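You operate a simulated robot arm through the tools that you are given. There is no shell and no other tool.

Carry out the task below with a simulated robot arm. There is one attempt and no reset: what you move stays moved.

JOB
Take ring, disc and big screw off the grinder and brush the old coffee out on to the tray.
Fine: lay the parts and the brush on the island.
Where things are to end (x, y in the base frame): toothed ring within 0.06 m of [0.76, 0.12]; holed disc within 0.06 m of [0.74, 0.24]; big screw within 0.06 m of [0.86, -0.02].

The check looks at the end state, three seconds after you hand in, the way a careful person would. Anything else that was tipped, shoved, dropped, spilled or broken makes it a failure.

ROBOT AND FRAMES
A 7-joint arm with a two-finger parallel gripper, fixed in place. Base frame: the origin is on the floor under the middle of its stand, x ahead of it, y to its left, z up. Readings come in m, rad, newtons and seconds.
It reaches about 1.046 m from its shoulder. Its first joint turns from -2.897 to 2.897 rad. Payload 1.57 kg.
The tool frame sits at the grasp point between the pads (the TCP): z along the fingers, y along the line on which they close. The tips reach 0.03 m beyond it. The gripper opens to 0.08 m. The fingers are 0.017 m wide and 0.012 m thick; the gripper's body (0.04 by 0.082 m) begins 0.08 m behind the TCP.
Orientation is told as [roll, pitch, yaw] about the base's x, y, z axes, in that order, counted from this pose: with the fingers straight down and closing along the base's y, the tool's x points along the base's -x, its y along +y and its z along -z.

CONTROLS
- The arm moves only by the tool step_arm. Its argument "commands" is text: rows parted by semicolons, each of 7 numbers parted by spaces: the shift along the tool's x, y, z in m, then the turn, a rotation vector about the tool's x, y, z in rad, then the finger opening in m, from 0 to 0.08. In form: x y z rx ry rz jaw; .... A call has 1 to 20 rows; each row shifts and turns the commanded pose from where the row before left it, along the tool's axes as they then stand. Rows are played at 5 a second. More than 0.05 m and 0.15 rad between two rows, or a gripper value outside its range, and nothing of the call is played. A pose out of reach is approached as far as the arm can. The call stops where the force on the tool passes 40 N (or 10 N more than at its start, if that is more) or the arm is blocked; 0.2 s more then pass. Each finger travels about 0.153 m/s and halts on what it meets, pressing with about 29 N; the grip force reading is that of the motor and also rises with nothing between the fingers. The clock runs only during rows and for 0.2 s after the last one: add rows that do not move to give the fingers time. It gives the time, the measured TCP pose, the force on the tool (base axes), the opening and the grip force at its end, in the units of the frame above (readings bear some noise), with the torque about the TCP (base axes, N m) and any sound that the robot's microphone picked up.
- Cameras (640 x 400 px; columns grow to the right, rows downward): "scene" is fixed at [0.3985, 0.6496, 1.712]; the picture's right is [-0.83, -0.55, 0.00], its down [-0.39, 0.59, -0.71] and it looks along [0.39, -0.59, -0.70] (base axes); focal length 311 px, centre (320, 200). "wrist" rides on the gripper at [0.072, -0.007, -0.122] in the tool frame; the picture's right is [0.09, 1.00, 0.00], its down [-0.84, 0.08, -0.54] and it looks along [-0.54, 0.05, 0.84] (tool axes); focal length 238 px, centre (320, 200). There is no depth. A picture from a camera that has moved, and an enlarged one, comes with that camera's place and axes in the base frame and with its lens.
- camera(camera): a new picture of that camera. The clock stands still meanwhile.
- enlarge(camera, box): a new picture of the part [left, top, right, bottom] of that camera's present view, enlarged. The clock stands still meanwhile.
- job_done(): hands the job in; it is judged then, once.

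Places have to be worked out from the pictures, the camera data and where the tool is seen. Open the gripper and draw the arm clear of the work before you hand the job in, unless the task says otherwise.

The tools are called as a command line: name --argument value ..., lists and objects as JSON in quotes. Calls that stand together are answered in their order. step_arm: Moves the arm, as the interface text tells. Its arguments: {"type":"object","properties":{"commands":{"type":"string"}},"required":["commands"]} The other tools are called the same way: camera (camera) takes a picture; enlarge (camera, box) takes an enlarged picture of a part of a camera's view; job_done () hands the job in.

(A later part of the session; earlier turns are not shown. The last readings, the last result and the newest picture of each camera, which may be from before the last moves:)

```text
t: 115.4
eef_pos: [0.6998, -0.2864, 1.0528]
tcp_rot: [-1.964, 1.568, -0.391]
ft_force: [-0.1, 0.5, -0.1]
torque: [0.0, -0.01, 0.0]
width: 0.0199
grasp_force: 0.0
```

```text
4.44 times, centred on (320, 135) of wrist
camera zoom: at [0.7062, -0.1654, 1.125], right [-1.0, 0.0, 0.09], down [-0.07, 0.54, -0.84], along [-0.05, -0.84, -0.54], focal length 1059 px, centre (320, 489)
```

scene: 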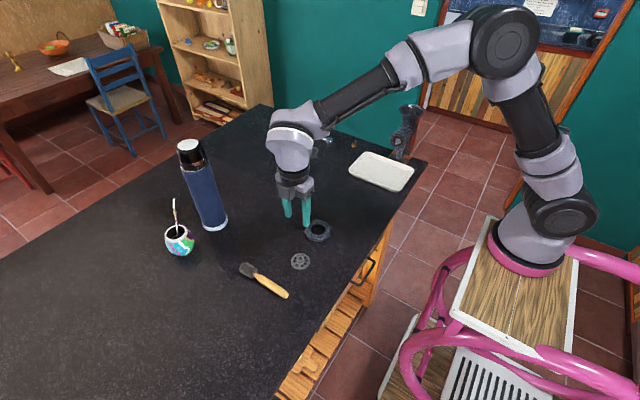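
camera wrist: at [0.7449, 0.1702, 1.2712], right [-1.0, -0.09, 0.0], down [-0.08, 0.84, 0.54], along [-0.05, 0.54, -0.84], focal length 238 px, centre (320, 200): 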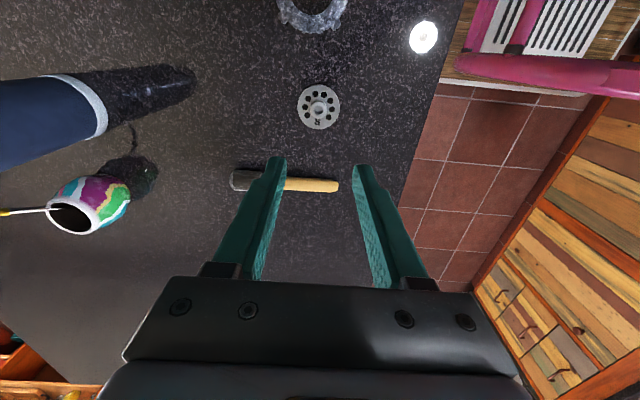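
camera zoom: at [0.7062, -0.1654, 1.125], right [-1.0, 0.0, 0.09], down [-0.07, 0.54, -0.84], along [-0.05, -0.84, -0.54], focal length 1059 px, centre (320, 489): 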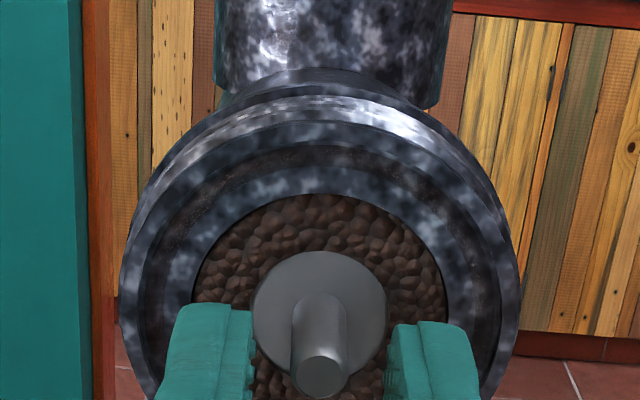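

Centred on the pin. I advance 12 mm more and close on it.

step_arm --commands "0 0 0.006 0 0 0 0.02; 0 0 0.003 0 0 0 0.02; 0 0 0.003 0 0 0 0.02; 0 0 0 0 0 0 0.02; 0 0 0 0 0 0 0.01; 0 0 0 0 0 0 0; 0 0 0 0 0 0 0"

enlarge --camera "wrist" --box '[270, 90, 370, 180]'

```text
t: 117.0
eef_pos: [0.6999, -0.298, 1.0534]
tcp_rot: [-1.938, 1.568, -0.365]
ft_force: [0.7, 11.8, 0.3]
torque: [0.08, 0.04, -0.29]
width: 0.0083
grasp_force: 27.8
```

```text
4.44 times, centred on (320, 135) of wrist
camera zoom: at [0.7062, -0.1768, 1.1251], right [-1.0, 0.0, 0.09], down [-0.08, 0.54, -0.84], along [-0.05, -0.84, -0.54], focal length 1059 px, centre (320, 489)
```

zoom: 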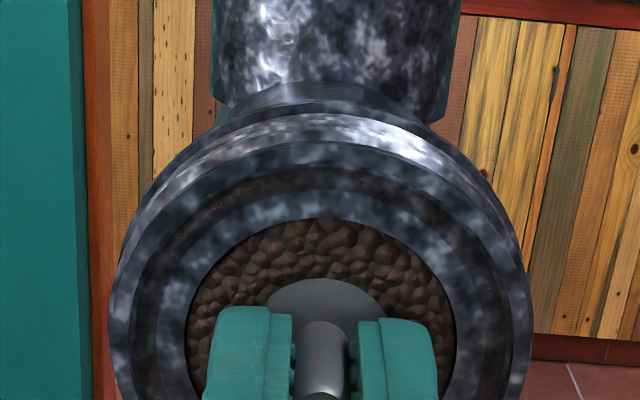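

Pin gripped (0.0083 m); tips touch the shoulder lightly (12 N). I pull outward gently and watch the force.

step_arm --commands "0 0 -0.001 0 0 0 0; 0 0 -0.001 0 0 0 0; 0 0 -0.001 0 0 0 0; 0 0 -0.001 0 0 0 0; 0 0 0 0 0 0 0"

enlarge --camera "wrist" --box '[270, 90, 370, 180]'

```text
t: 118.2
eef_pos: [0.6978, -0.2942, 1.0529]
tcp_rot: [-2.011, 1.568, -0.439]
ft_force: [2.0, 0.9, -0.2]
torque: [0.28, -0.03, -0.02]
width: 0.0083
grasp_force: 27.1
```

```text
4.44 times, centred on (320, 135) of wrist
camera zoom: at [0.7048, -0.1734, 1.1246], right [-1.0, 0.0, 0.09], down [-0.07, 0.54, -0.84], along [-0.05, -0.84, -0.54], focal length 1059 px, centre (320, 489)
```

zoom: 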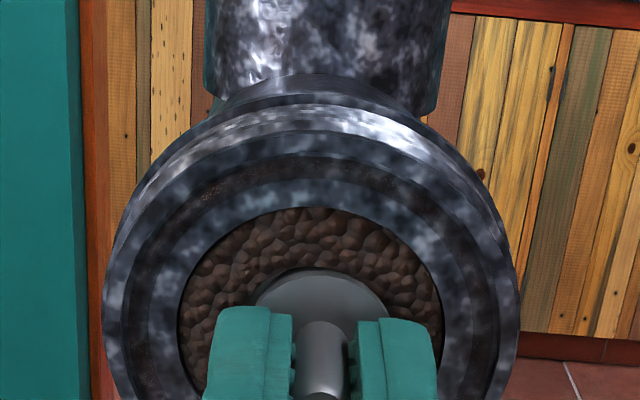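

The screw follows. I continue pulling, 2.5 cm in small steps, watching the force.

step_arm --commands "0 0 -0.004 0 0 0 0; 0 0 -0.004 0 0 0 0; 0 0 -0.004 0 0 0 0; 0 0 -0.004 0 0 0 0; 0 0 -0.004 0 0 0 0; 0 0 0 0 0 0 0"

enlarge --camera "wrist" --box '[250, 70, 390, 200]'

```text
t: 119.6
eef_pos: [0.6989, -0.2737, 1.0518]
tcp_rot: [-1.967, 1.567, -0.392]
ft_force: [0.1, 0.4, 0.3]
torque: [0.31, -0.01, -0.07]
width: 0.0083
grasp_force: 27.2
```

```text
3.08 times, centred on (320, 135) of wrist
camera zoom: at [0.7054, -0.153, 1.1247], right [-1.0, 0.0, 0.09], down [-0.08, 0.54, -0.84], along [-0.05, -0.84, -0.54], focal length 733 px, centre (320, 400)
```

zoom: 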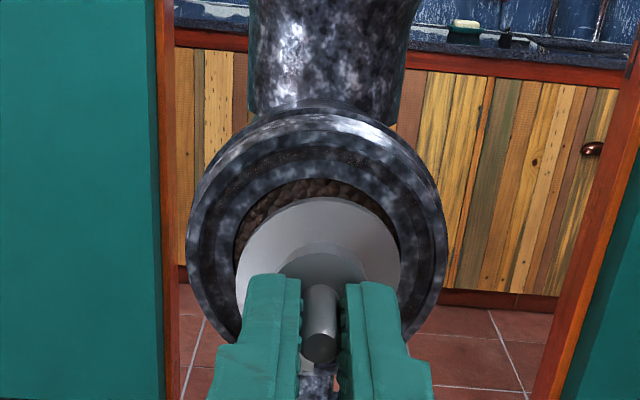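

The auger's first flight emerges. I pull two more centimetres.

step_arm --commands "0 0 -0.004 0 0 0 0; 0 0 -0.004 0 0 0 0; 0 0 -0.004 0 0 0 0; 0 0 -0.004 0 0 0 0; 0 0 -0.004 0 0 0 0; 0 0 0 0 0 0 0"

enlarge --camera "wrist" --box '[250, 70, 390, 200]'

enlarge --camera "scene" --box '[330, 90, 450, 190]'

```text
t: 121.0
eef_pos: [0.6985, -0.2558, 1.0534]
tcp_rot: [-1.947, 1.567, -0.377]
ft_force: [-1.3, 0.1, 0.1]
torque: [0.28, 0.01, -0.12]
width: 0.008
grasp_force: 27.1
```

```text
3.08 times, centred on (320, 135) of wrist
camera zoom: at [0.7052, -0.1337, 1.1249], right [-1.0, 0.0, 0.09], down [-0.07, 0.54, -0.84], along [-0.05, -0.84, -0.54], focal length 733 px, centre (320, 400)
```

zoom: 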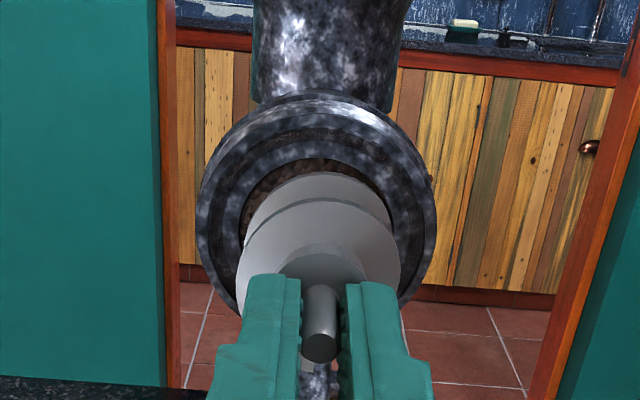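

```text
4.00 times, centred on (390, 140) of scene
camera zoom: at [0.3985, 0.6496, 1.712], right [-0.83, -0.55, 0.0], down [-0.39, 0.59, -0.71], along [0.39, -0.59, -0.7], focal length 1245 px, centre (40, 440)
```

zoom: 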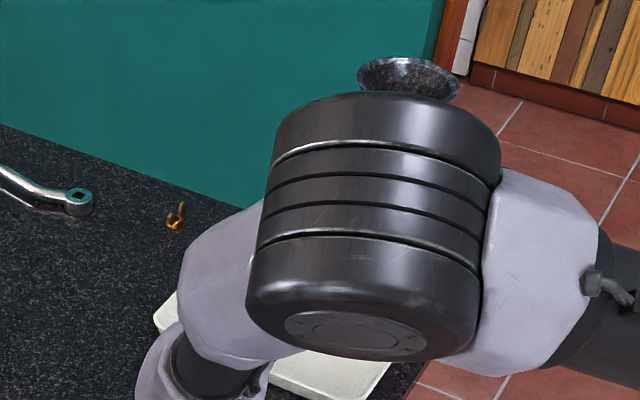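

About 4 cm out and the screw stays level in the bore. I pull 8 mm more (centre of mass still inside the barrel), so it can rest there while I re-grip its body from above.

step_arm --commands "0 0 -0.004 0 0 0 0; 0 0 -0.004 0 0 0 0; 0 0 0 0 0 0 0; 0 0 0 0 0 0 0"

enlarge --camera "wrist" --box '[250, 70, 390, 200]'

```text
t: 122.0
eef_pos: [0.7002, -0.2459, 1.0523]
tcp_rot: [-1.912, 1.569, -0.342]
ft_force: [0.0, -0.9, -0.2]
torque: [0.28, -0.02, -0.05]
width: 0.0081
grasp_force: 26.5
```

```text
3.08 times, centred on (320, 135) of wrist
camera zoom: at [0.7055, -0.1258, 1.125], right [-1.0, 0.0, 0.09], down [-0.07, 0.54, -0.84], along [-0.05, -0.84, -0.54], focal length 733 px, centre (320, 400)
```

zoom: 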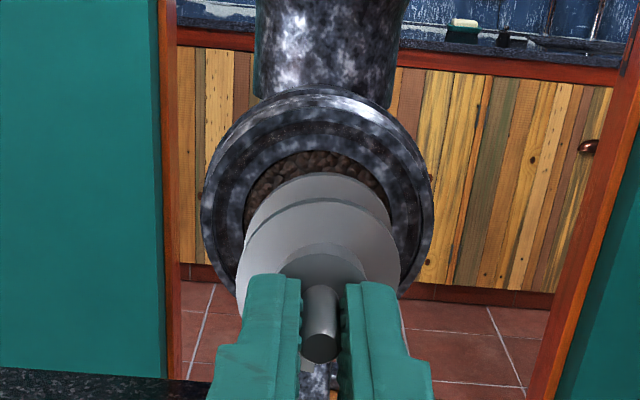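

Now I open a little and see whether the screw rests stably in the barrel.

step_arm --commands "0 0 0 0 0 0 0.012; 0 0 0 0 0 0 0.02; 0 0 0 0 0 0 0.02; 0 0 0 0 0 0 0.02"

enlarge --camera "wrist" --box '[250, 70, 390, 200]'

```text
t: 123.0
eef_pos: [0.699, -0.2474, 1.053]
tcp_rot: [-1.956, 1.566, -0.386]
ft_force: [-0.3, -0.2, -0.3]
torque: [0.04, 0.03, 0.01]
width: 0.0201
grasp_force: 0.0
```

```text
3.08 times, centred on (320, 135) of wrist
camera zoom: at [0.7054, -0.1258, 1.125], right [-1.0, 0.0, 0.09], down [-0.07, 0.54, -0.84], along [-0.05, -0.84, -0.54], focal length 733 px, centre (320, 400)
```

zoom: 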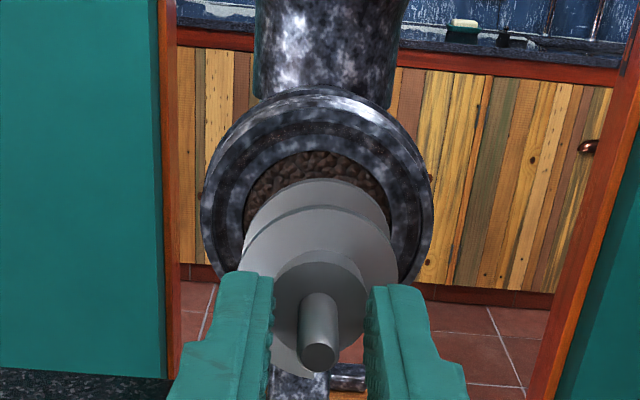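

The screw sagged ~1.5 mm and rests stably. I withdraw, raise, and turn the wrist by half a turn so that later the camera will be on the side away from the hopper.

step_arm --commands "0 0 -0.02 0 0 0 0.02; 0 0 -0.03 0 0 0 0.03; 0 0 -0.04 0 0 0 0.05; 0.045 0 0 0 0 0 0.06; 0.045 0 0 0 0 0 0.06; 0.045 0 0 0 0 0 0.06; 0.045 0 0 0 0 0 0.06; 0 0 0 0 0 0.15 0.06; 0 0 0 0 0 0.15 0.06; 0 0 0 0 0 0.15 0.06; 0 0 0 0 0 0.15 0.06; 0 0 0 0 0 0.15 0.06; 0 0 0 0 0 0.15 0.06; 0 0 0 0 0 0.15 0.06; 0 0 0 0 0 0.15 0.06; 0 0 0 0 0 0.15 0.06; 0 0 0 0 0 0.15 0.06; 0 0 0 0 0 0.15 0.06; 0 0 0 0 0 0.15 0.06; 0 0 0 0 0 0 0.06"

enlarge --camera "scene" --box '[330, 90, 450, 190]'

```text
t: 127.2
eef_pos: [0.699, -0.1553, 1.2335]
tcp_rot: [-1.573, -0.234, 0.004]
ft_force: [-0.5, 0.7, -0.9]
torque: [-0.02, 0.02, 0.02]
width: 0.06
grasp_force: 0.1
```

```text
4.00 times, centred on (390, 140) of scene
camera zoom: at [0.3985, 0.6496, 1.712], right [-0.83, -0.55, 0.0], down [-0.39, 0.59, -0.71], along [0.39, -0.59, -0.7], focal length 1245 px, centre (40, 440)
```

zoom: 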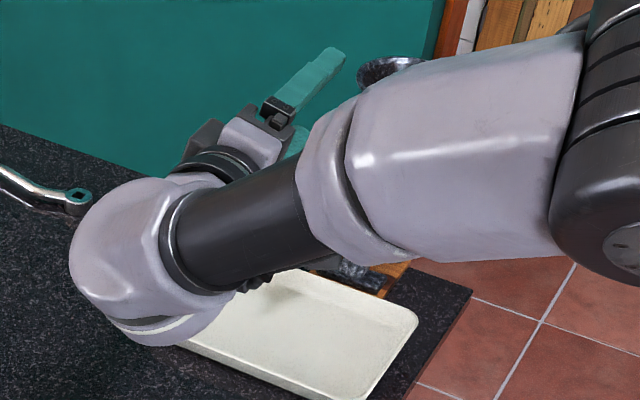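

I finish the wrist half turn and then tilt the fingers down, here above the tray at z ≈ 1.23.

step_arm --commands "0 0 0 0 0 0.15 0.06; 0 0 0 0 0 0.15 0.06; 0 0 0 0 0 0.15 0.06; 0 0 0 0 0 0.15 0.06; 0 0 0 0 0 0.15 0.06; 0 0 0 0 0 0.15 0.06; 0 0 0 0 0 0.15 0.06; 0 0 0 0 0 0.15 0.06; 0 0 0 0 0 0.1416 0.06; 0 0 -0.04 0 0 0 0.06; 0 0 0 0 0 0 0.06"

step_arm --commands "0 0 0 0 0.15 0 0.06; 0 0 0 0 0.15 0 0.06; 0 0 0 0 0.15 0 0.06; 0 0 0 0 0.15 0 0.06; 0 0 0 0 0.15 0 0.06; 0 0 0 0 0.15 0 0.06; 0 0 0 0 0.15 0 0.06; 0 0 0 0 0.15 0 0.06; 0 0 0 0 0.15 0 0.06; 0 0 0 0 0.15 0 0.06; 0 0 0 0 0.0708 0 0.06; 0 0 0 0 0 0 0.06"

camera --camera "wrist"

enlarge --camera "scene" --box '[340, 80, 440, 180]'

```text
t: 129.6
eef_pos: [0.6985, -0.1154, 1.2332]
tcp_rot: [2.083, -1.567, 2.629]
ft_force: [0.1, 0.2, -0.5]
torque: [-0.02, 0.0, 0.02]
width: 0.0603
grasp_force: 0.0
```

```text
t: 132.2
eef_pos: [0.6985, -0.1151, 1.2331]
tcp_rot: [0.003, -0.003, -1.568]
ft_force: [0.2, 0.6, -0.6]
torque: [0.0, 0.01, 0.0]
width: 0.06
grasp_force: 0.0
```

```text
taken
camera wrist: at [0.6919, -0.0447, 1.3548], right [1.0, 0.09, 0.0], down [0.08, -0.84, 0.54], along [0.05, -0.54, -0.84], focal length 238 px, centre (320, 200)
```

wrist: 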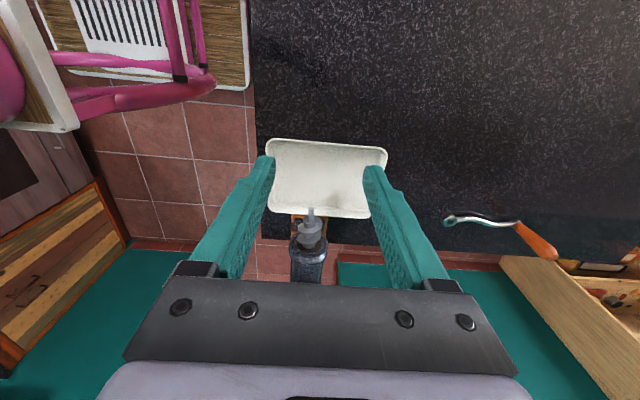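

```text
4.00 times, centred on (390, 130) of scene
camera zoom: at [0.3985, 0.6496, 1.712], right [-0.83, -0.55, 0.0], down [-0.39, 0.59, -0.71], along [0.39, -0.59, -0.7], focal length 1245 px, centre (40, 480)
```

zoom: 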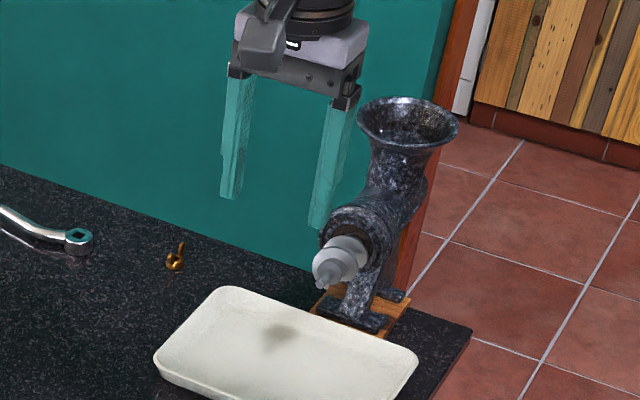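

The screw rests in the mouth. I zoom in to measure how far it sticks out and its flights.

enlarge --camera "wrist" --box '[270, 195, 350, 265]'

enlarge --camera "scene" --box '[380, 122, 416, 152]'

```text
5.71 times, centred on (310, 230) of wrist
camera zoom: at [0.6919, -0.0447, 1.3548], right [1.0, 0.09, 0.0], down [0.08, -0.84, 0.54], along [0.05, -0.54, -0.84], focal length 1362 px, centre (377, 29)
```

zoom: 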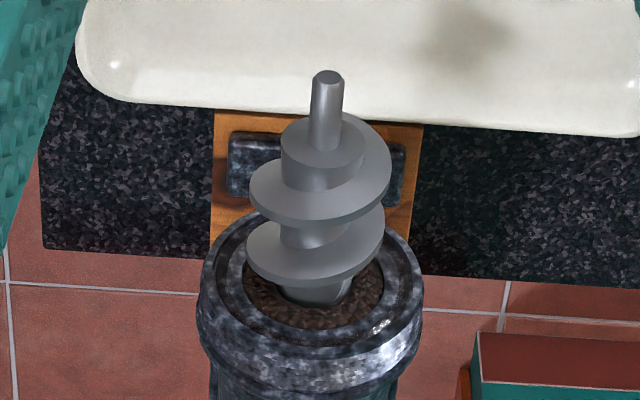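

```text
13.33 times, centred on (398, 137) of scene
camera zoom: at [0.3985, 0.6496, 1.712], right [-0.83, -0.55, 0.0], down [-0.39, 0.59, -0.71], along [0.39, -0.59, -0.7], focal length 4149 px, centre (-720, 1040)
```

zoom: 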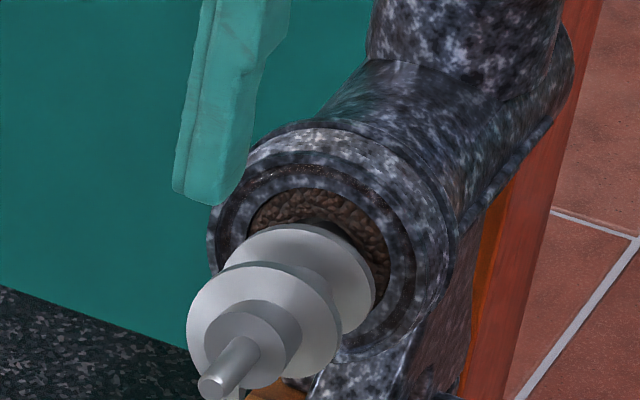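

The exposed flights are ≈ 0.039 m across: left edges at y ≈ -0.300/-0.323, right edges at ≈ -0.286/-0.308. I go above y = -0.304 and come down to grip them with the tips only ~2 cm below the axis (TCP z ≈ 1.065).

step_arm --commands "-0.0472 0.0003 0 0 0 0 0.06; -0.0472 0.0003 0 0 0 0 0.06; -0.0472 0.0003 0 0 0 0 0.06; -0.0472 0 0 0 0 0 0.06; 0 0 0.04 0 0 0 0.06; 0 0 0.04 0 0 0 0.06; 0 0 0.03 0 0 0 0.06; 0 0 0 0 0 0 0.06; 0 0 0 0 0 0 0.06"

camera --camera "wrist"

enlarge --camera "scene" --box '[360, 90, 440, 160]'

```text
t: 134.2
eef_pos: [0.7001, -0.3038, 1.1216]
tcp_rot: [0.001, -0.002, -1.572]
ft_force: [1.7, 0.3, 0.4]
torque: [0.02, 0.0, -0.02]
width: 0.06
grasp_force: 0.1
```

```text
taken
camera wrist: at [0.6936, -0.2333, 1.2442], right [1.0, 0.09, 0.0], down [0.08, -0.84, 0.54], along [0.05, -0.54, -0.84], focal length 238 px, centre (320, 200)
```

wrist: 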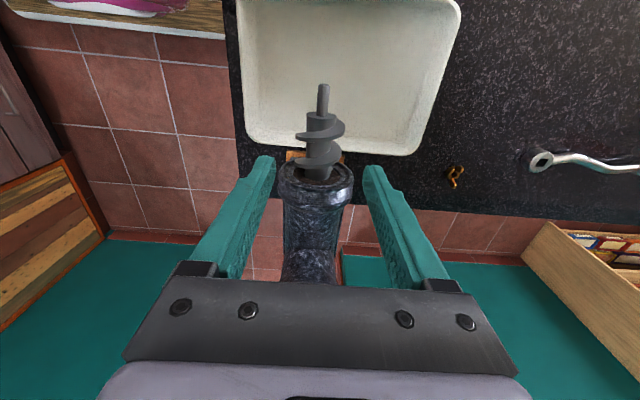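

```text
5.71 times, centred on (400, 125) of scene
camera zoom: at [0.3985, 0.6496, 1.712], right [-0.83, -0.55, 0.0], down [-0.39, 0.59, -0.71], along [0.39, -0.59, -0.7], focal length 1778 px, centre (-137, 629)
```

zoom: 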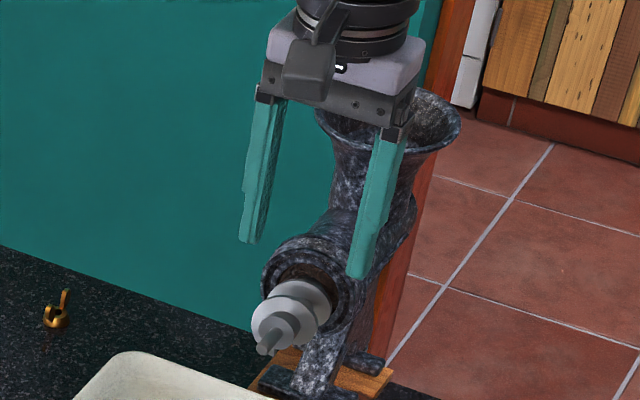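

I zoom in to verify where the finger pads will land relative to the mouth and flights.

enlarge --camera "wrist" --box '[270, 75, 370, 215]'

```text
2.86 times, centred on (320, 145) of wrist
camera zoom: at [0.6936, -0.2333, 1.2442], right [1.0, 0.09, 0.0], down [0.08, -0.84, 0.54], along [0.05, -0.54, -0.84], focal length 681 px, centre (320, 357)
```

zoom: 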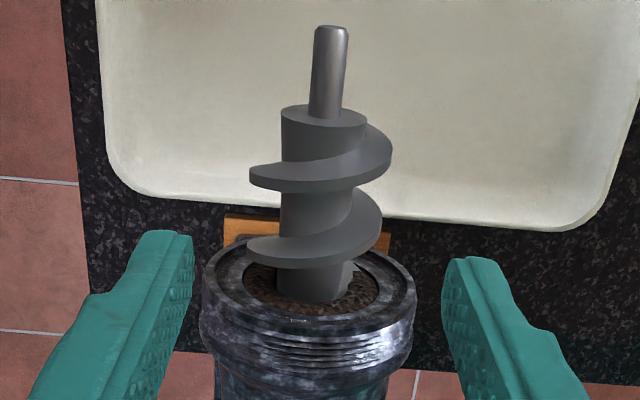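

Mouth plane is at y ≈ -0.329, screw centre x ≈ 0.699, so the fingers at y -0.304 land well clear. I descend to z ≈ 1.065 and close on the flights.

step_arm --commands "0 -0.0008 0.025 0 0 0 0.06; 0 0 0.02 0 0 0 0.06; 0 0 0.0115 0 0 0 0.06; 0 0 0 0 0 0 0.06; 0 0 0 0 0 0 0.05; 0 0 0 0 0 0 0.04; 0 0 0 0 0 0 0.03; 0 0 0 0 0 0 0.03; 0 0 0 0 0 0 0.03"

enlarge --camera "wrist" --box '[260, 50, 380, 215]'

enlarge --camera "scene" --box '[370, 100, 430, 160]'

```text
t: 136.2
eef_pos: [0.6999, -0.3054, 1.066]
tcp_rot: [0.002, -0.001, -1.569]
ft_force: [3.7, -1.1, -0.5]
torque: [0.07, -0.06, 0.1]
width: 0.039
grasp_force: 28.7
```

```text
2.42 times, centred on (320, 132) of wrist
camera zoom: at [0.6923, -0.2346, 1.1886], right [1.0, 0.09, 0.0], down [0.08, -0.84, 0.54], along [0.05, -0.54, -0.84], focal length 578 px, centre (320, 364)
```

zoom: 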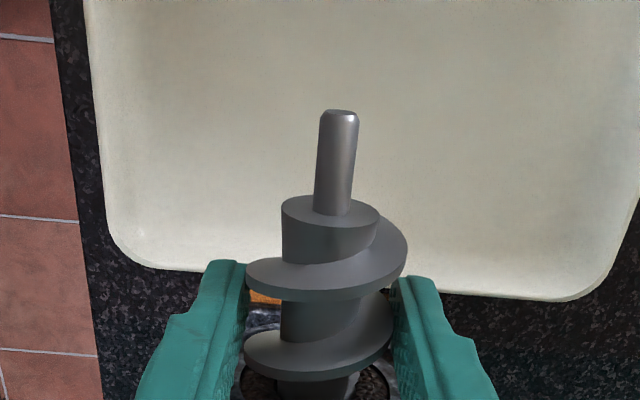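

```text
6.67 times, centred on (400, 130) of scene
camera zoom: at [0.3985, 0.6496, 1.712], right [-0.83, -0.55, 0.0], down [-0.39, 0.59, -0.71], along [0.39, -0.59, -0.7], focal length 2074 px, centre (-213, 667)
```

zoom: 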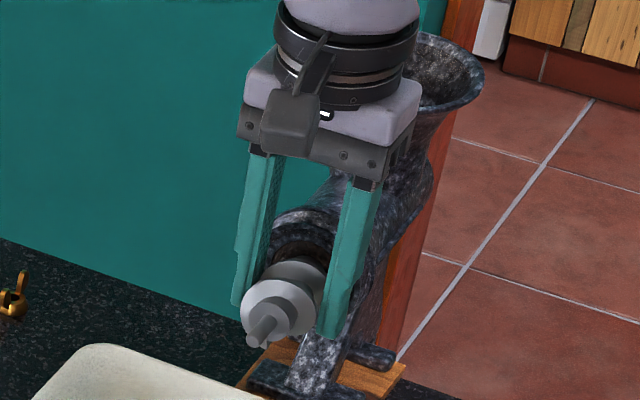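

Gripped at 0.039 m. I lift 1 mm off the bore floor and draw the screw out about 3 cm along +y.

step_arm --commands "0 0 -0.001 0 0 0 0.03; 0.003 0 0 0 0 0 0.03; 0.004 0 0 0 0 0 0.03; 0.004 0 0 0 0 0 0.03; 0.004 0 0 0 0 0 0.03; 0 0 0 0 0 0 0.03"

enlarge --camera "wrist" --box '[260, 50, 380, 215]'

```text
t: 137.6
eef_pos: [0.6992, -0.2908, 1.0678]
tcp_rot: [0.002, -0.004, -1.571]
ft_force: [6.1, -3.2, 2.5]
torque: [-0.23, -0.08, 0.4]
width: 0.039
grasp_force: 29.2
```

```text
2.42 times, centred on (320, 132) of wrist
camera zoom: at [0.6916, -0.2194, 1.1894], right [1.0, 0.09, 0.0], down [0.08, -0.84, 0.54], along [0.05, -0.54, -0.84], focal length 578 px, centre (320, 364)
```

zoom: 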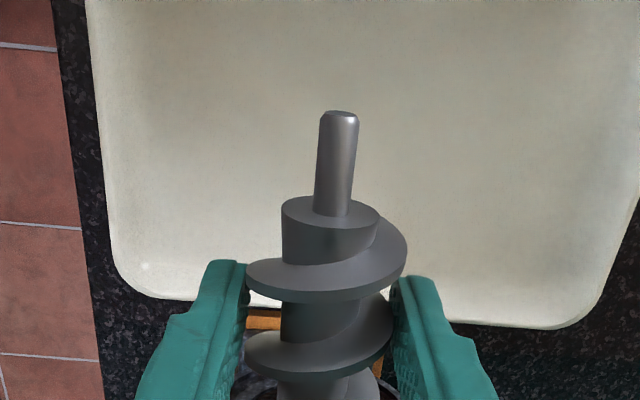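

It follows well; I ease 0.5 mm toward +x for the side force and pull 15 mm more.

step_arm --commands "0 0.0005 0 0 0 0 0.03; 0.004 0 0 0 0 0 0.03; 0.004 0 0 0 0 0 0.03; 0.004 0 0 0 0 0 0.03; 0.003 0 0 0 0 0 0.03; 0 0 0 0 0 0 0.03"

enlarge --camera "wrist" --box '[250, 50, 390, 225]'

enlarge --camera "scene" --box '[370, 100, 430, 160]'

```text
t: 139.0
eef_pos: [0.6999, -0.2745, 1.0677]
tcp_rot: [0.002, 0.0, -1.571]
ft_force: [0.6, -0.4, -0.2]
torque: [0.02, 0.0, -0.06]
width: 0.0389
grasp_force: 28.7
```

```text
2.29 times, centred on (320, 138) of wrist
camera zoom: at [0.6924, -0.2037, 1.1897], right [1.0, 0.09, 0.0], down [0.08, -0.84, 0.54], along [0.05, -0.54, -0.84], focal length 545 px, centre (320, 343)
```

zoom: 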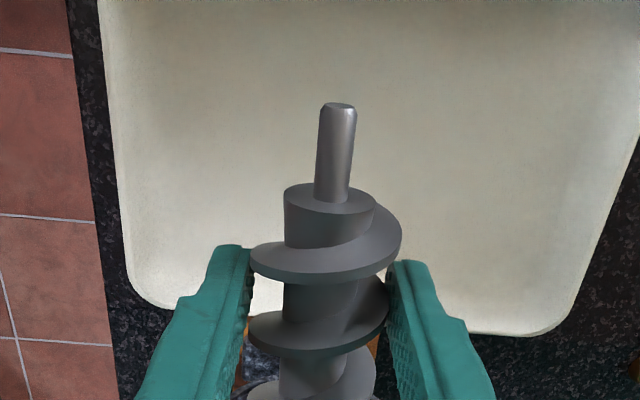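

```text
6.67 times, centred on (400, 130) of scene
camera zoom: at [0.3985, 0.6496, 1.712], right [-0.83, -0.55, 0.0], down [-0.39, 0.59, -0.71], along [0.39, -0.59, -0.7], focal length 2074 px, centre (-213, 667)
```

zoom: 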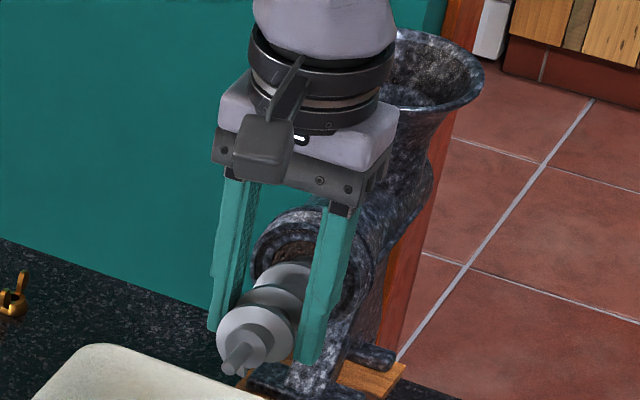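

Total pull is now ≈ 0.082 m, estimated centre of mass near y -0.315. I pull 8 mm more, then open gently to let the screw rest in the mouth and re-grip it at its centre of mass.

step_arm --commands "0.004 0 0 0 0 0 0.03; 0.004 0 0 0 0 0 0.03; 0 0 0.001 0 0 0 0.03; 0 0 0 0 0 0 0.03"

step_arm --commands "0 0 0 0 0 0 0.04; 0 0 0 0 0 0 0.045; 0 0 0 0 0 0 0.05; 0 0 0 0 0 0 0.05"

enlarge --camera "wrist" --box '[250, 50, 390, 225]'

enlarge --camera "scene" --box '[370, 100, 430, 160]'

```text
t: 140.0
eef_pos: [0.6982, -0.2666, 1.0666]
tcp_rot: [0.002, -0.003, -1.571]
ft_force: [-1.8, 2.5, 10.5]
torque: [-0.66, -0.04, -0.14]
width: 0.0388
grasp_force: 28.6
```

```text
t: 141.0
eef_pos: [0.7003, -0.266, 1.0668]
tcp_rot: [0.003, -0.003, -1.571]
ft_force: [0.3, -0.4, -1.2]
torque: [0.01, 0.04, 0.01]
width: 0.0501
grasp_force: 0.1
```

```text
2.29 times, centred on (320, 138) of wrist
camera zoom: at [0.6926, -0.196, 1.1888], right [1.0, 0.09, 0.0], down [0.08, -0.84, 0.54], along [0.05, -0.54, -0.84], focal length 545 px, centre (320, 343)
```

zoom: 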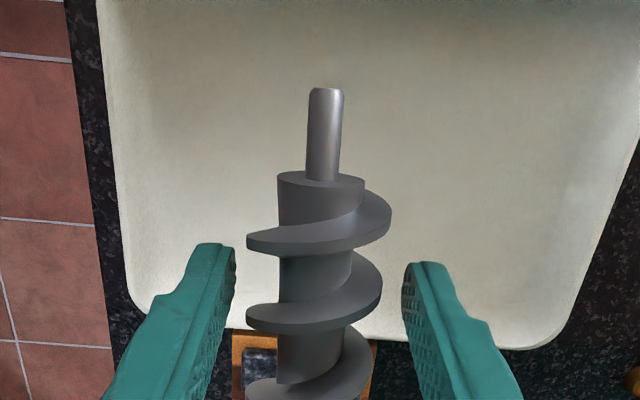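

```text
6.67 times, centred on (400, 130) of scene
camera zoom: at [0.3985, 0.6496, 1.712], right [-0.83, -0.55, 0.0], down [-0.39, 0.59, -0.71], along [0.39, -0.59, -0.7], focal length 2074 px, centre (-213, 667)
```

zoom: 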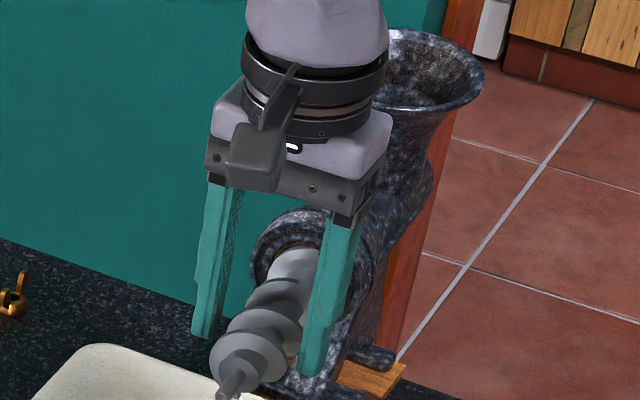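

The front end dipped a little but it hangs in the mouth. I raise the gripper straight up and look at it.

step_arm --commands "0 0 -0.02 0 0 0 0.06; 0 0 -0.03 0 0 0 0.06; 0 0 0 0 0 0 0.06"

enlarge --camera "wrist" --box '[250, 60, 390, 215]'

enlarge --camera "scene" --box '[370, 110, 430, 170]'

```text
t: 141.8
eef_pos: [0.699, -0.2697, 1.1169]
tcp_rot: [0.002, -0.002, -1.572]
ft_force: [0.6, 0.1, 0.5]
torque: [-0.04, 0.02, -0.01]
width: 0.06
grasp_force: 0.0
```

```text
2.58 times, centred on (320, 138) of wrist
camera zoom: at [0.6914, -0.1971, 1.2396], right [1.0, 0.09, 0.0], down [0.08, -0.84, 0.54], along [0.05, -0.54, -0.84], focal length 615 px, centre (320, 361)
```

zoom: 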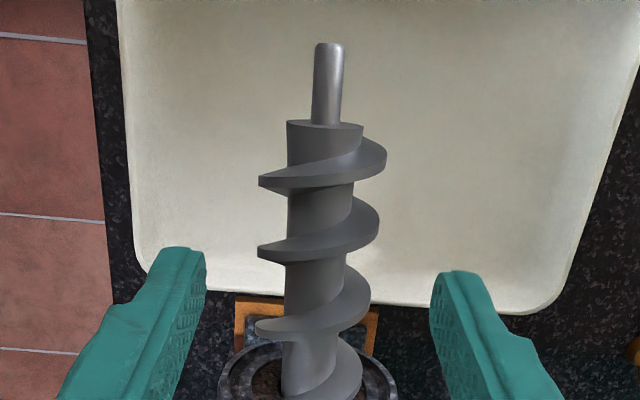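

```text
6.67 times, centred on (400, 140) of scene
camera zoom: at [0.3985, 0.6496, 1.712], right [-0.83, -0.55, 0.0], down [-0.39, 0.59, -0.71], along [0.39, -0.59, -0.7], focal length 2074 px, centre (-213, 600)
```

zoom: 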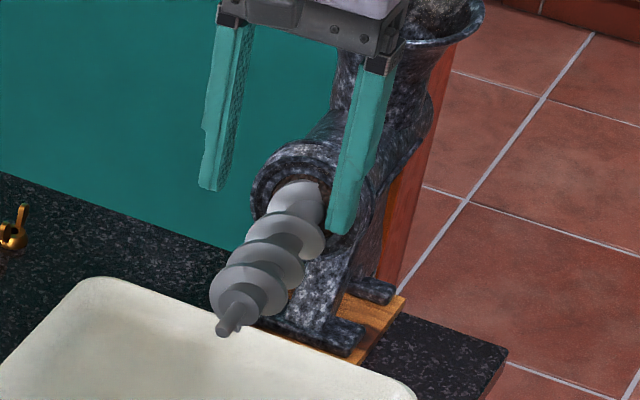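

The screw hangs with an 8° dip, tip at [0.70, -0.217, 1.036], stable. I move over y ≈ -0.3105 and come down to grip near its centre of mass.

step_arm --commands "-0.0208 0 0 0 0 0 0.06; -0.02 0 0 0 0 0 0.06; 0 0 0.025 0 0 0 0.06; 0 0 0.02 0 0 0 0.06; 0 0 0.012 0 0 0 0.06; 0 0 0 0 0 0 0.06"

enlarge --camera "wrist" --box '[250, 20, 390, 215]'

```text
t: 143.2
eef_pos: [0.7005, -0.3076, 1.0594]
tcp_rot: [0.002, -0.001, -1.571]
ft_force: [0.4, -0.5, 0.0]
torque: [-0.02, -0.01, 0.02]
width: 0.0599
grasp_force: 0.0
```

```text
2.05 times, centred on (320, 118) of wrist
camera zoom: at [0.6928, -0.2378, 1.1815], right [1.0, 0.09, 0.0], down [0.08, -0.84, 0.54], along [0.05, -0.54, -0.84], focal length 489 px, centre (320, 369)
```

zoom: 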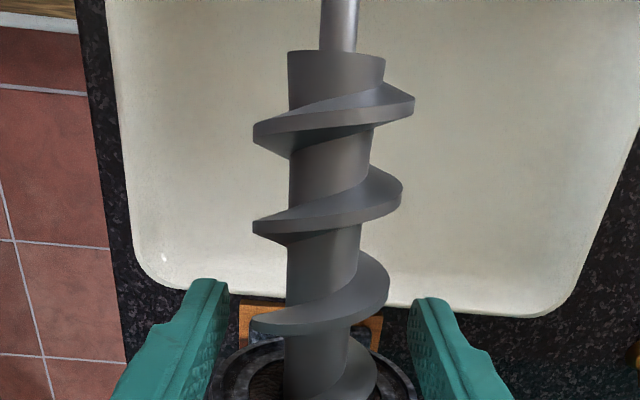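

In position; I close on the flights.

step_arm --commands "0 0 0 0 0 0 0.05; 0 0 0 0 0 0 0.04; 0 0 0 0 0 0 0.03; 0 0 0 0 0 0 0.03; 0 0 0 0 0 0 0.03"

enlarge --camera "wrist" --box '[250, 20, 390, 215]'

```text
t: 144.4
eef_pos: [0.7002, -0.3092, 1.0594]
tcp_rot: [0.002, 0.0, -1.571]
ft_force: [-2.9, 1.8, 0.2]
torque: [0.24, 0.05, 0.14]
width: 0.0392
grasp_force: 28.8
```

```text
2.05 times, centred on (320, 118) of wrist
camera zoom: at [0.6928, -0.2377, 1.1816], right [1.0, 0.09, 0.0], down [0.08, -0.84, 0.54], along [0.05, -0.54, -0.84], focal length 489 px, centre (320, 369)
```

zoom: 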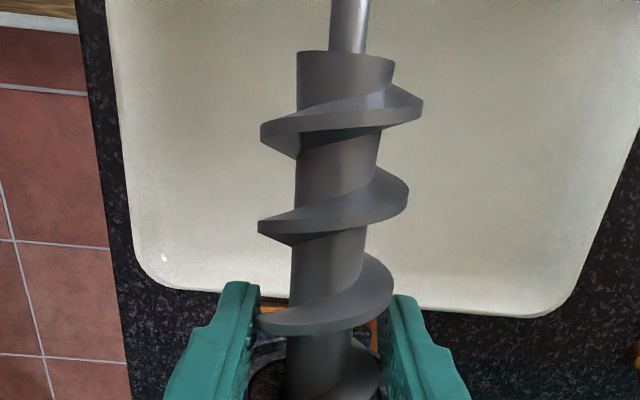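

Gripped at 0.0392 m. I draw it outward in small steps, lifting 2 mm to counter the dip.

step_arm --commands "0.003 0 -0.0005 0 0 0 0.03; 0.003 0 -0.0005 0 0 0 0.03; 0.003 0 -0.0005 0 0 0 0.03; 0.003 0 -0.0005 0 0 0 0.03; 0 0 0 0 0 0 0.03"

enlarge --camera "wrist" --box '[250, 20, 390, 215]'

enlarge --camera "scene" --box '[370, 100, 430, 160]'

```text
t: 145.6
eef_pos: [0.7005, -0.2966, 1.0607]
tcp_rot: [0.003, -0.001, -1.571]
ft_force: [-0.9, -0.3, 0.9]
torque: [-0.09, 0.0, 0.03]
width: 0.0385
grasp_force: 29.0
```

```text
2.05 times, centred on (320, 118) of wrist
camera zoom: at [0.6928, -0.2255, 1.1829], right [1.0, 0.09, 0.0], down [0.08, -0.84, 0.54], along [0.05, -0.54, -0.84], focal length 489 px, centre (320, 369)
```

zoom: 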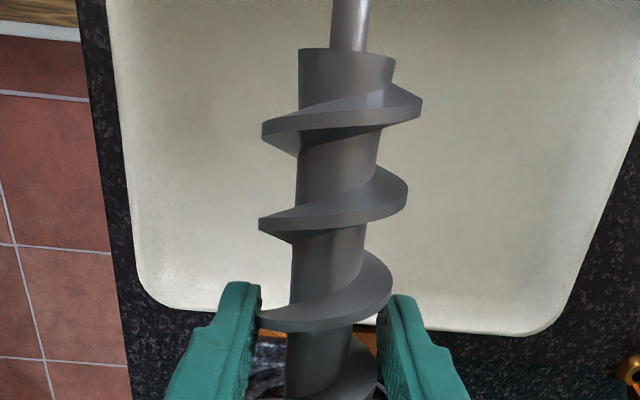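

```text
6.67 times, centred on (400, 130) of scene
camera zoom: at [0.3985, 0.6496, 1.712], right [-0.83, -0.55, 0.0], down [-0.39, 0.59, -0.71], along [0.39, -0.59, -0.7], focal length 2074 px, centre (-213, 667)
```

zoom: 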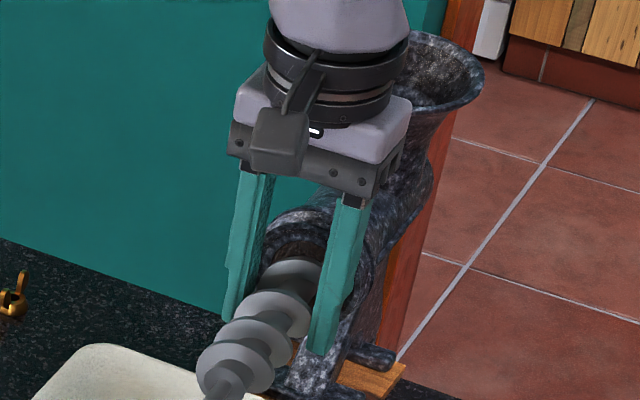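

Held firmly with near-zero forces. I pull on, 2.4 cm more.

step_arm --commands "0.004 0 0 0 0 0 0.03; 0.004 0 0 0 0 0 0.03; 0.004 0 0 0 0 0 0.03; 0.004 0 0 0 0 0 0.03; 0.004 0 0 0 0 0 0.03; 0.004 0 0 0 0 0 0.03; 0 0 0 0 0 0 0.03"

enlarge --camera "wrist" --box '[250, 20, 390, 215]'

enlarge --camera "scene" --box '[360, 100, 430, 170]'

```text
t: 147.2
eef_pos: [0.6994, -0.2734, 1.0608]
tcp_rot: [0.002, -0.003, -1.571]
ft_force: [-0.7, 0.8, -0.4]
torque: [-0.01, -0.01, 0.01]
width: 0.0387
grasp_force: 29.0
```

```text
2.05 times, centred on (320, 118) of wrist
camera zoom: at [0.693, -0.2014, 1.1828], right [1.0, 0.09, 0.0], down [0.08, -0.84, 0.54], along [0.05, -0.54, -0.84], focal length 489 px, centre (320, 369)
```

zoom: 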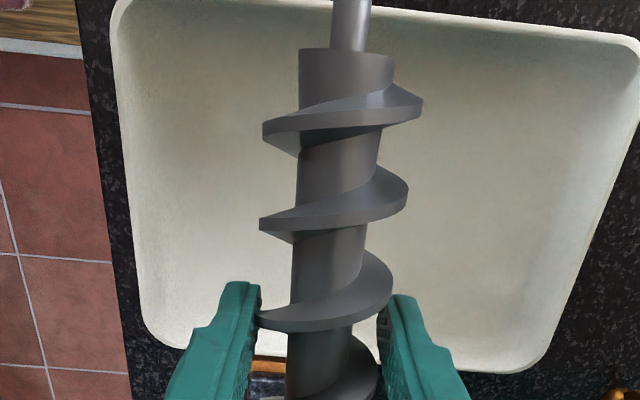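

```text
5.71 times, centred on (395, 135) of scene
camera zoom: at [0.3985, 0.6496, 1.712], right [-0.83, -0.55, 0.0], down [-0.39, 0.59, -0.71], along [0.39, -0.59, -0.7], focal length 1778 px, centre (-109, 571)
```

zoom: 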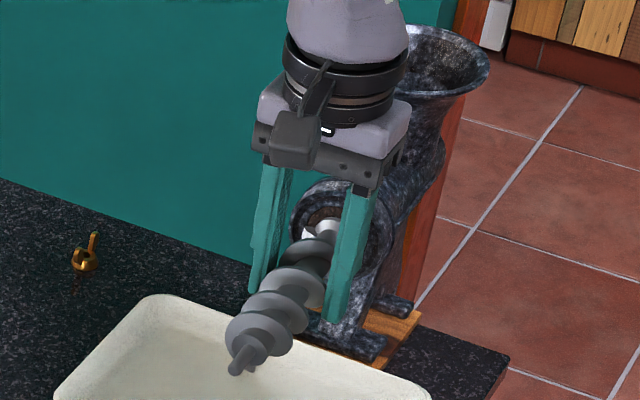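

Torque is nearly nil: gripped right at its centre of mass. I pull it the rest of the way out, 7 cm.

step_arm --commands "0.006 0 0 0 0 0 0.03; 0.008 0 0 0 0 0 0.03; 0.008 0 0 0 0 0 0.03; 0.01 0 0 0 0 0 0.03; 0.01 0 0 0 0 0 0.03; 0.014 0 0 0 0 0 0.03; 0.014 0 0 0 0 0 0.03; 0 0 0 0 0 0 0.03"

camera --camera "wrist"

enlarge --camera "scene" --box '[350, 100, 430, 180]'

```text
t: 149.0
eef_pos: [0.6992, -0.2032, 1.0619]
tcp_rot: [0.001, -0.003, -1.571]
ft_force: [0.5, 0.2, -0.2]
torque: [0.01, -0.01, 0.0]
width: 0.0385
grasp_force: 28.9
```

```text
taken
camera wrist: at [0.6923, -0.1309, 1.1837], right [1.0, 0.09, 0.0], down [0.08, -0.84, 0.54], along [0.05, -0.54, -0.84], focal length 238 px, centre (320, 200)
```

wrist: 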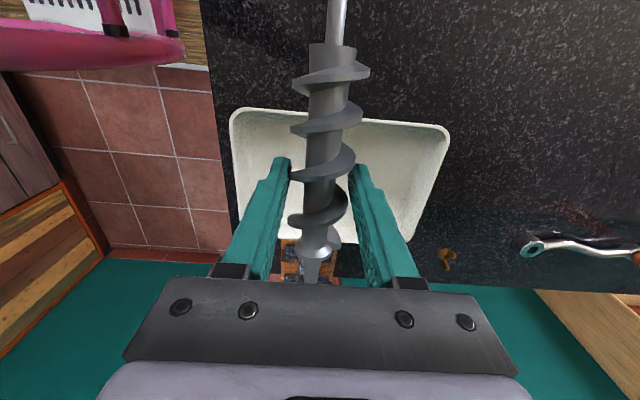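

```text
5.00 times, centred on (390, 140) of scene
camera zoom: at [0.3985, 0.6496, 1.712], right [-0.83, -0.55, 0.0], down [-0.39, 0.59, -0.71], along [0.39, -0.59, -0.7], focal length 1556 px, centre (-30, 500)
```

zoom: 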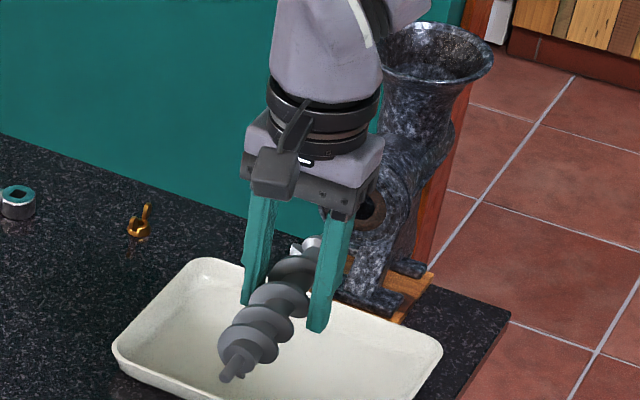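

The screw is fully out and level enough (pin end ~8° low). I lift 4 cm, carry it over [0.86, -0.02], and tilt the tool by 0.14 rad to level it.

step_arm --commands "0 0 -0.04 0 0 0 0.03; 0.0305 0.0268 0 0 0 0 0.03; 0.0305 0.0268 0 0 0 0 0.03; 0.0305 0.0268 0 0 0 0 0.03; 0.0305 0.0268 0 0 0 0 0.03; 0.0305 0.0268 0 0 0 0 0.03; 0.0305 0.0268 0 0 0 0 0.03; 0 0 0 0 0.07 0 0.03; 0 0 0 0 0.07 0 0.03; 0 0 0 0 0 0 0.03; 0 0 0 0 0 0 0.03"

camera --camera "wrist"

enlarge --camera "scene" --box '[270, 100, 390, 220]'

```text
t: 151.4
eef_pos: [0.86, -0.0187, 1.1009]
tcp_rot: [0.001, 0.136, -1.569]
ft_force: [-0.6, -0.3, -2.9]
torque: [-0.02, 0.0, 0.0]
width: 0.0386
grasp_force: 29.0
```

```text
taken
camera wrist: at [0.8526, 0.0346, 1.2316], right [1.0, 0.09, 0.01], down [0.08, -0.9, 0.42], along [0.05, -0.42, -0.91], focal length 238 px, centre (320, 200)
```

wrist: 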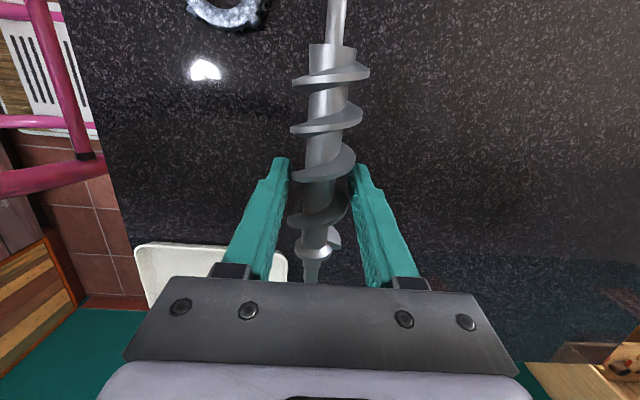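

```text
3.33 times, centred on (330, 160) of scene
camera zoom: at [0.3985, 0.6496, 1.712], right [-0.83, -0.55, 0.0], down [-0.39, 0.59, -0.71], along [0.39, -0.59, -0.7], focal length 1037 px, centre (287, 333)
```

zoom: 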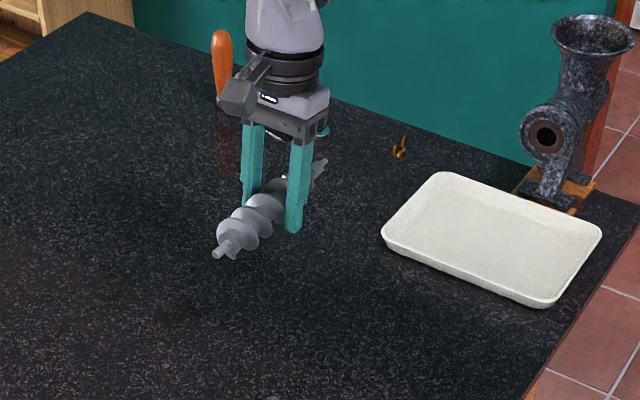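

It is now slightly pin-up, so I take back 0.05 rad, and descend toward the counter.

step_arm --commands "0 0 0 0 -0.05 0 0.03; 0 0 0.04 0 0 0 0.03; 0 0 0.04 0 0 0 0.03; 0 0 0.03 0 0 0 0.03; 0 0 0 0 0 0 0.03; 0 0 0 0 0 0 0.03"

enlarge --camera "scene" --box '[280, 120, 370, 210]'

```text
t: 152.8
eef_pos: [0.859, -0.0096, 0.9899]
tcp_rot: [0.001, 0.087, -1.569]
ft_force: [0.0, 0.1, -2.8]
torque: [-0.04, -0.01, 0.01]
width: 0.0387
grasp_force: 29.2
```

```text
4.44 times, centred on (325, 165) of scene
camera zoom: at [0.3985, 0.6496, 1.712], right [-0.83, -0.55, 0.0], down [-0.39, 0.59, -0.71], along [0.39, -0.59, -0.7], focal length 1383 px, centre (298, 356)
```

zoom: 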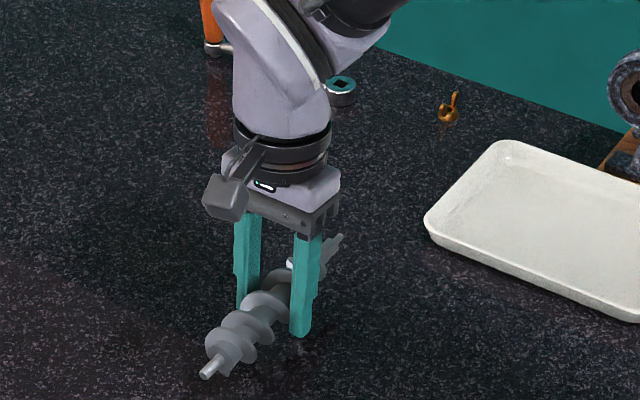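

Close to the counter. I recentre in y and lower in 3 mm steps watching force.

step_arm --commands "-0.01 0 0.003 0 0 0 0.03; 0 0 0.004 0 0 0 0.03; 0 0 0.004 0 0 0 0.03; 0 0 0.003 0 0 0 0.03; 0 0 0 0 0 0 0.03"

step_arm --commands "0 0 0.002 0 0 0 0.03; 0 0 0.002 0 0 0 0.03; 0 0 0.002 0 0 0 0.03; 0 0 0 0 0 0 0.03"

```text
t: 154.0
eef_pos: [0.8602, -0.0172, 0.9754]
tcp_rot: [0.002, 0.089, -1.568]
ft_force: [-0.7, -0.7, -2.7]
torque: [-0.07, 0.04, 0.02]
width: 0.0386
grasp_force: 29.0
```

```text
t: 155.0
eef_pos: [0.8597, -0.0168, 0.9706]
tcp_rot: [0.003, 0.087, -1.571]
ft_force: [0.6, 0.1, -2.0]
torque: [-0.01, -0.01, -0.01]
width: 0.0385
grasp_force: 29.0
```

step_arm --commands "0 0 0.002 0 0 0 0.03; 0 0 0.002 0 0 0 0.03; 0 0 0.002 0 0 0 0.03; 0 0 0 0 0 0 0.03"

enlarge --camera "scene" --box '[290, 140, 360, 210]'

```text
t: 156.0
eef_pos: [0.8618, -0.0164, 0.9645]
tcp_rot: [0.002, 0.088, -1.57]
ft_force: [0.2, 0.3, -3.4]
torque: [0.01, -0.01, -0.01]
width: 0.0386
grasp_force: 29.1
```

```text
5.71 times, centred on (325, 175) of scene
camera zoom: at [0.3985, 0.6496, 1.712], right [-0.83, -0.55, 0.0], down [-0.39, 0.59, -0.71], along [0.39, -0.59, -0.7], focal length 1778 px, centre (291, 343)
```

zoom: 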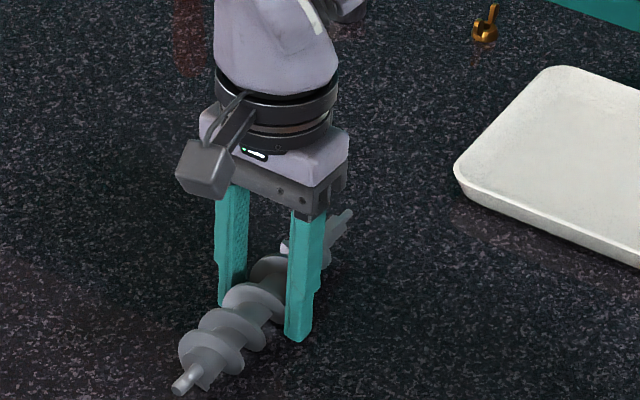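

Weight ~3 N still hangs on the tool. I lower further by 2 mm steps.

step_arm --commands "0 0 0.002 0 0 0 0.03; 0 0 0.002 0 0 0 0.03; 0 0 0 0 0 0 0.03"

```text
t: 156.8
eef_pos: [0.8614, -0.017, 0.9613]
tcp_rot: [0.003, 0.089, -1.571]
ft_force: [1.6, -3.1, 7.9]
torque: [0.64, -0.02, -0.09]
width: 0.0385
grasp_force: 29.6
```

Contact at the pin side first (torque +0.64). I tilt 0.04 rad to level and settle 1 mm lower.

step_arm --commands "0 0 0 0 0.02 0 0.03; 0 0 0 0 0.02 0 0.03; 0 0 0.001 0 0 0 0.03; 0 0 0 0 0 0 0.03"

```text
t: 157.8
eef_pos: [0.8607, -0.0179, 0.9608]
tcp_rot: [0.003, 0.128, -1.568]
ft_force: [4.3, -3.2, 16.8]
torque: [-0.63, 0.06, 0.35]
width: 0.0383
grasp_force: 29.4
```

Both ends now bear. I relieve half a millimetre, open, and rise.

step_arm --commands "0 0 -0.0006 0 -0.01 0 0.03; 0 0 0 0 0 0 0.042; 0 0 0 0 0 0 0.05; 0 0 0 0 0 0 0.06; 0 0 0 0 0 0 0.06; 0 0 0 0 0 0 0.06"

enlarge --camera "scene" --box '[290, 140, 360, 210]'

camera --camera "wrist"

```text
t: 159.2
eef_pos: [0.8611, -0.0163, 0.961]
tcp_rot: [0.003, 0.118, -1.568]
ft_force: [10.3, 1.1, 11.7]
torque: [-0.02, 0.03, -0.02]
width: 0.0511
grasp_force: 0.0
```

```text
5.71 times, centred on (325, 175) of scene
camera zoom: at [0.3985, 0.6496, 1.712], right [-0.83, -0.55, 0.0], down [-0.39, 0.59, -0.71], along [0.39, -0.59, -0.7], focal length 1778 px, centre (291, 343)
```

zoom: 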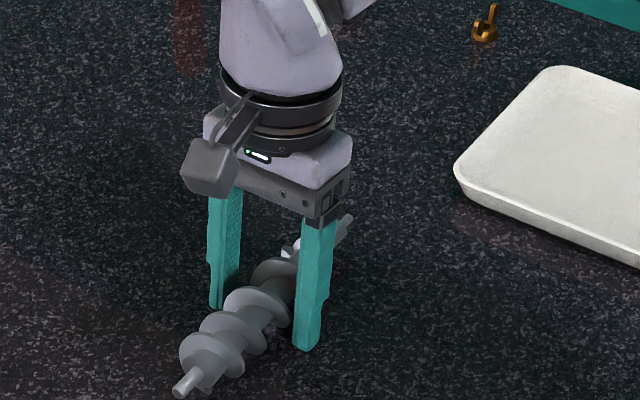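

```text
taken
camera wrist: at [0.8536, 0.0401, 1.0909], right [1.0, 0.09, 0.01], down [0.08, -0.89, 0.44], along [0.05, -0.44, -0.9], focal length 238 px, centre (320, 200)
```

wrist: 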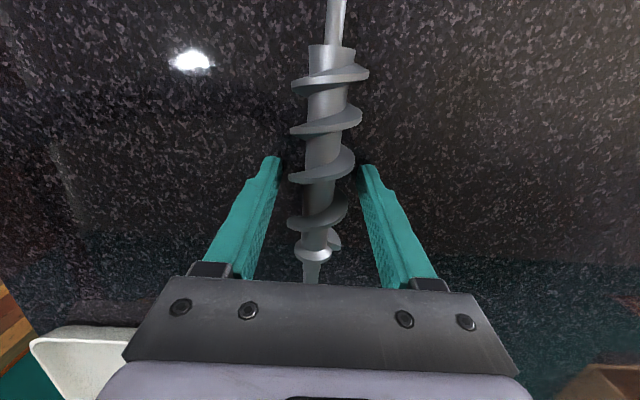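

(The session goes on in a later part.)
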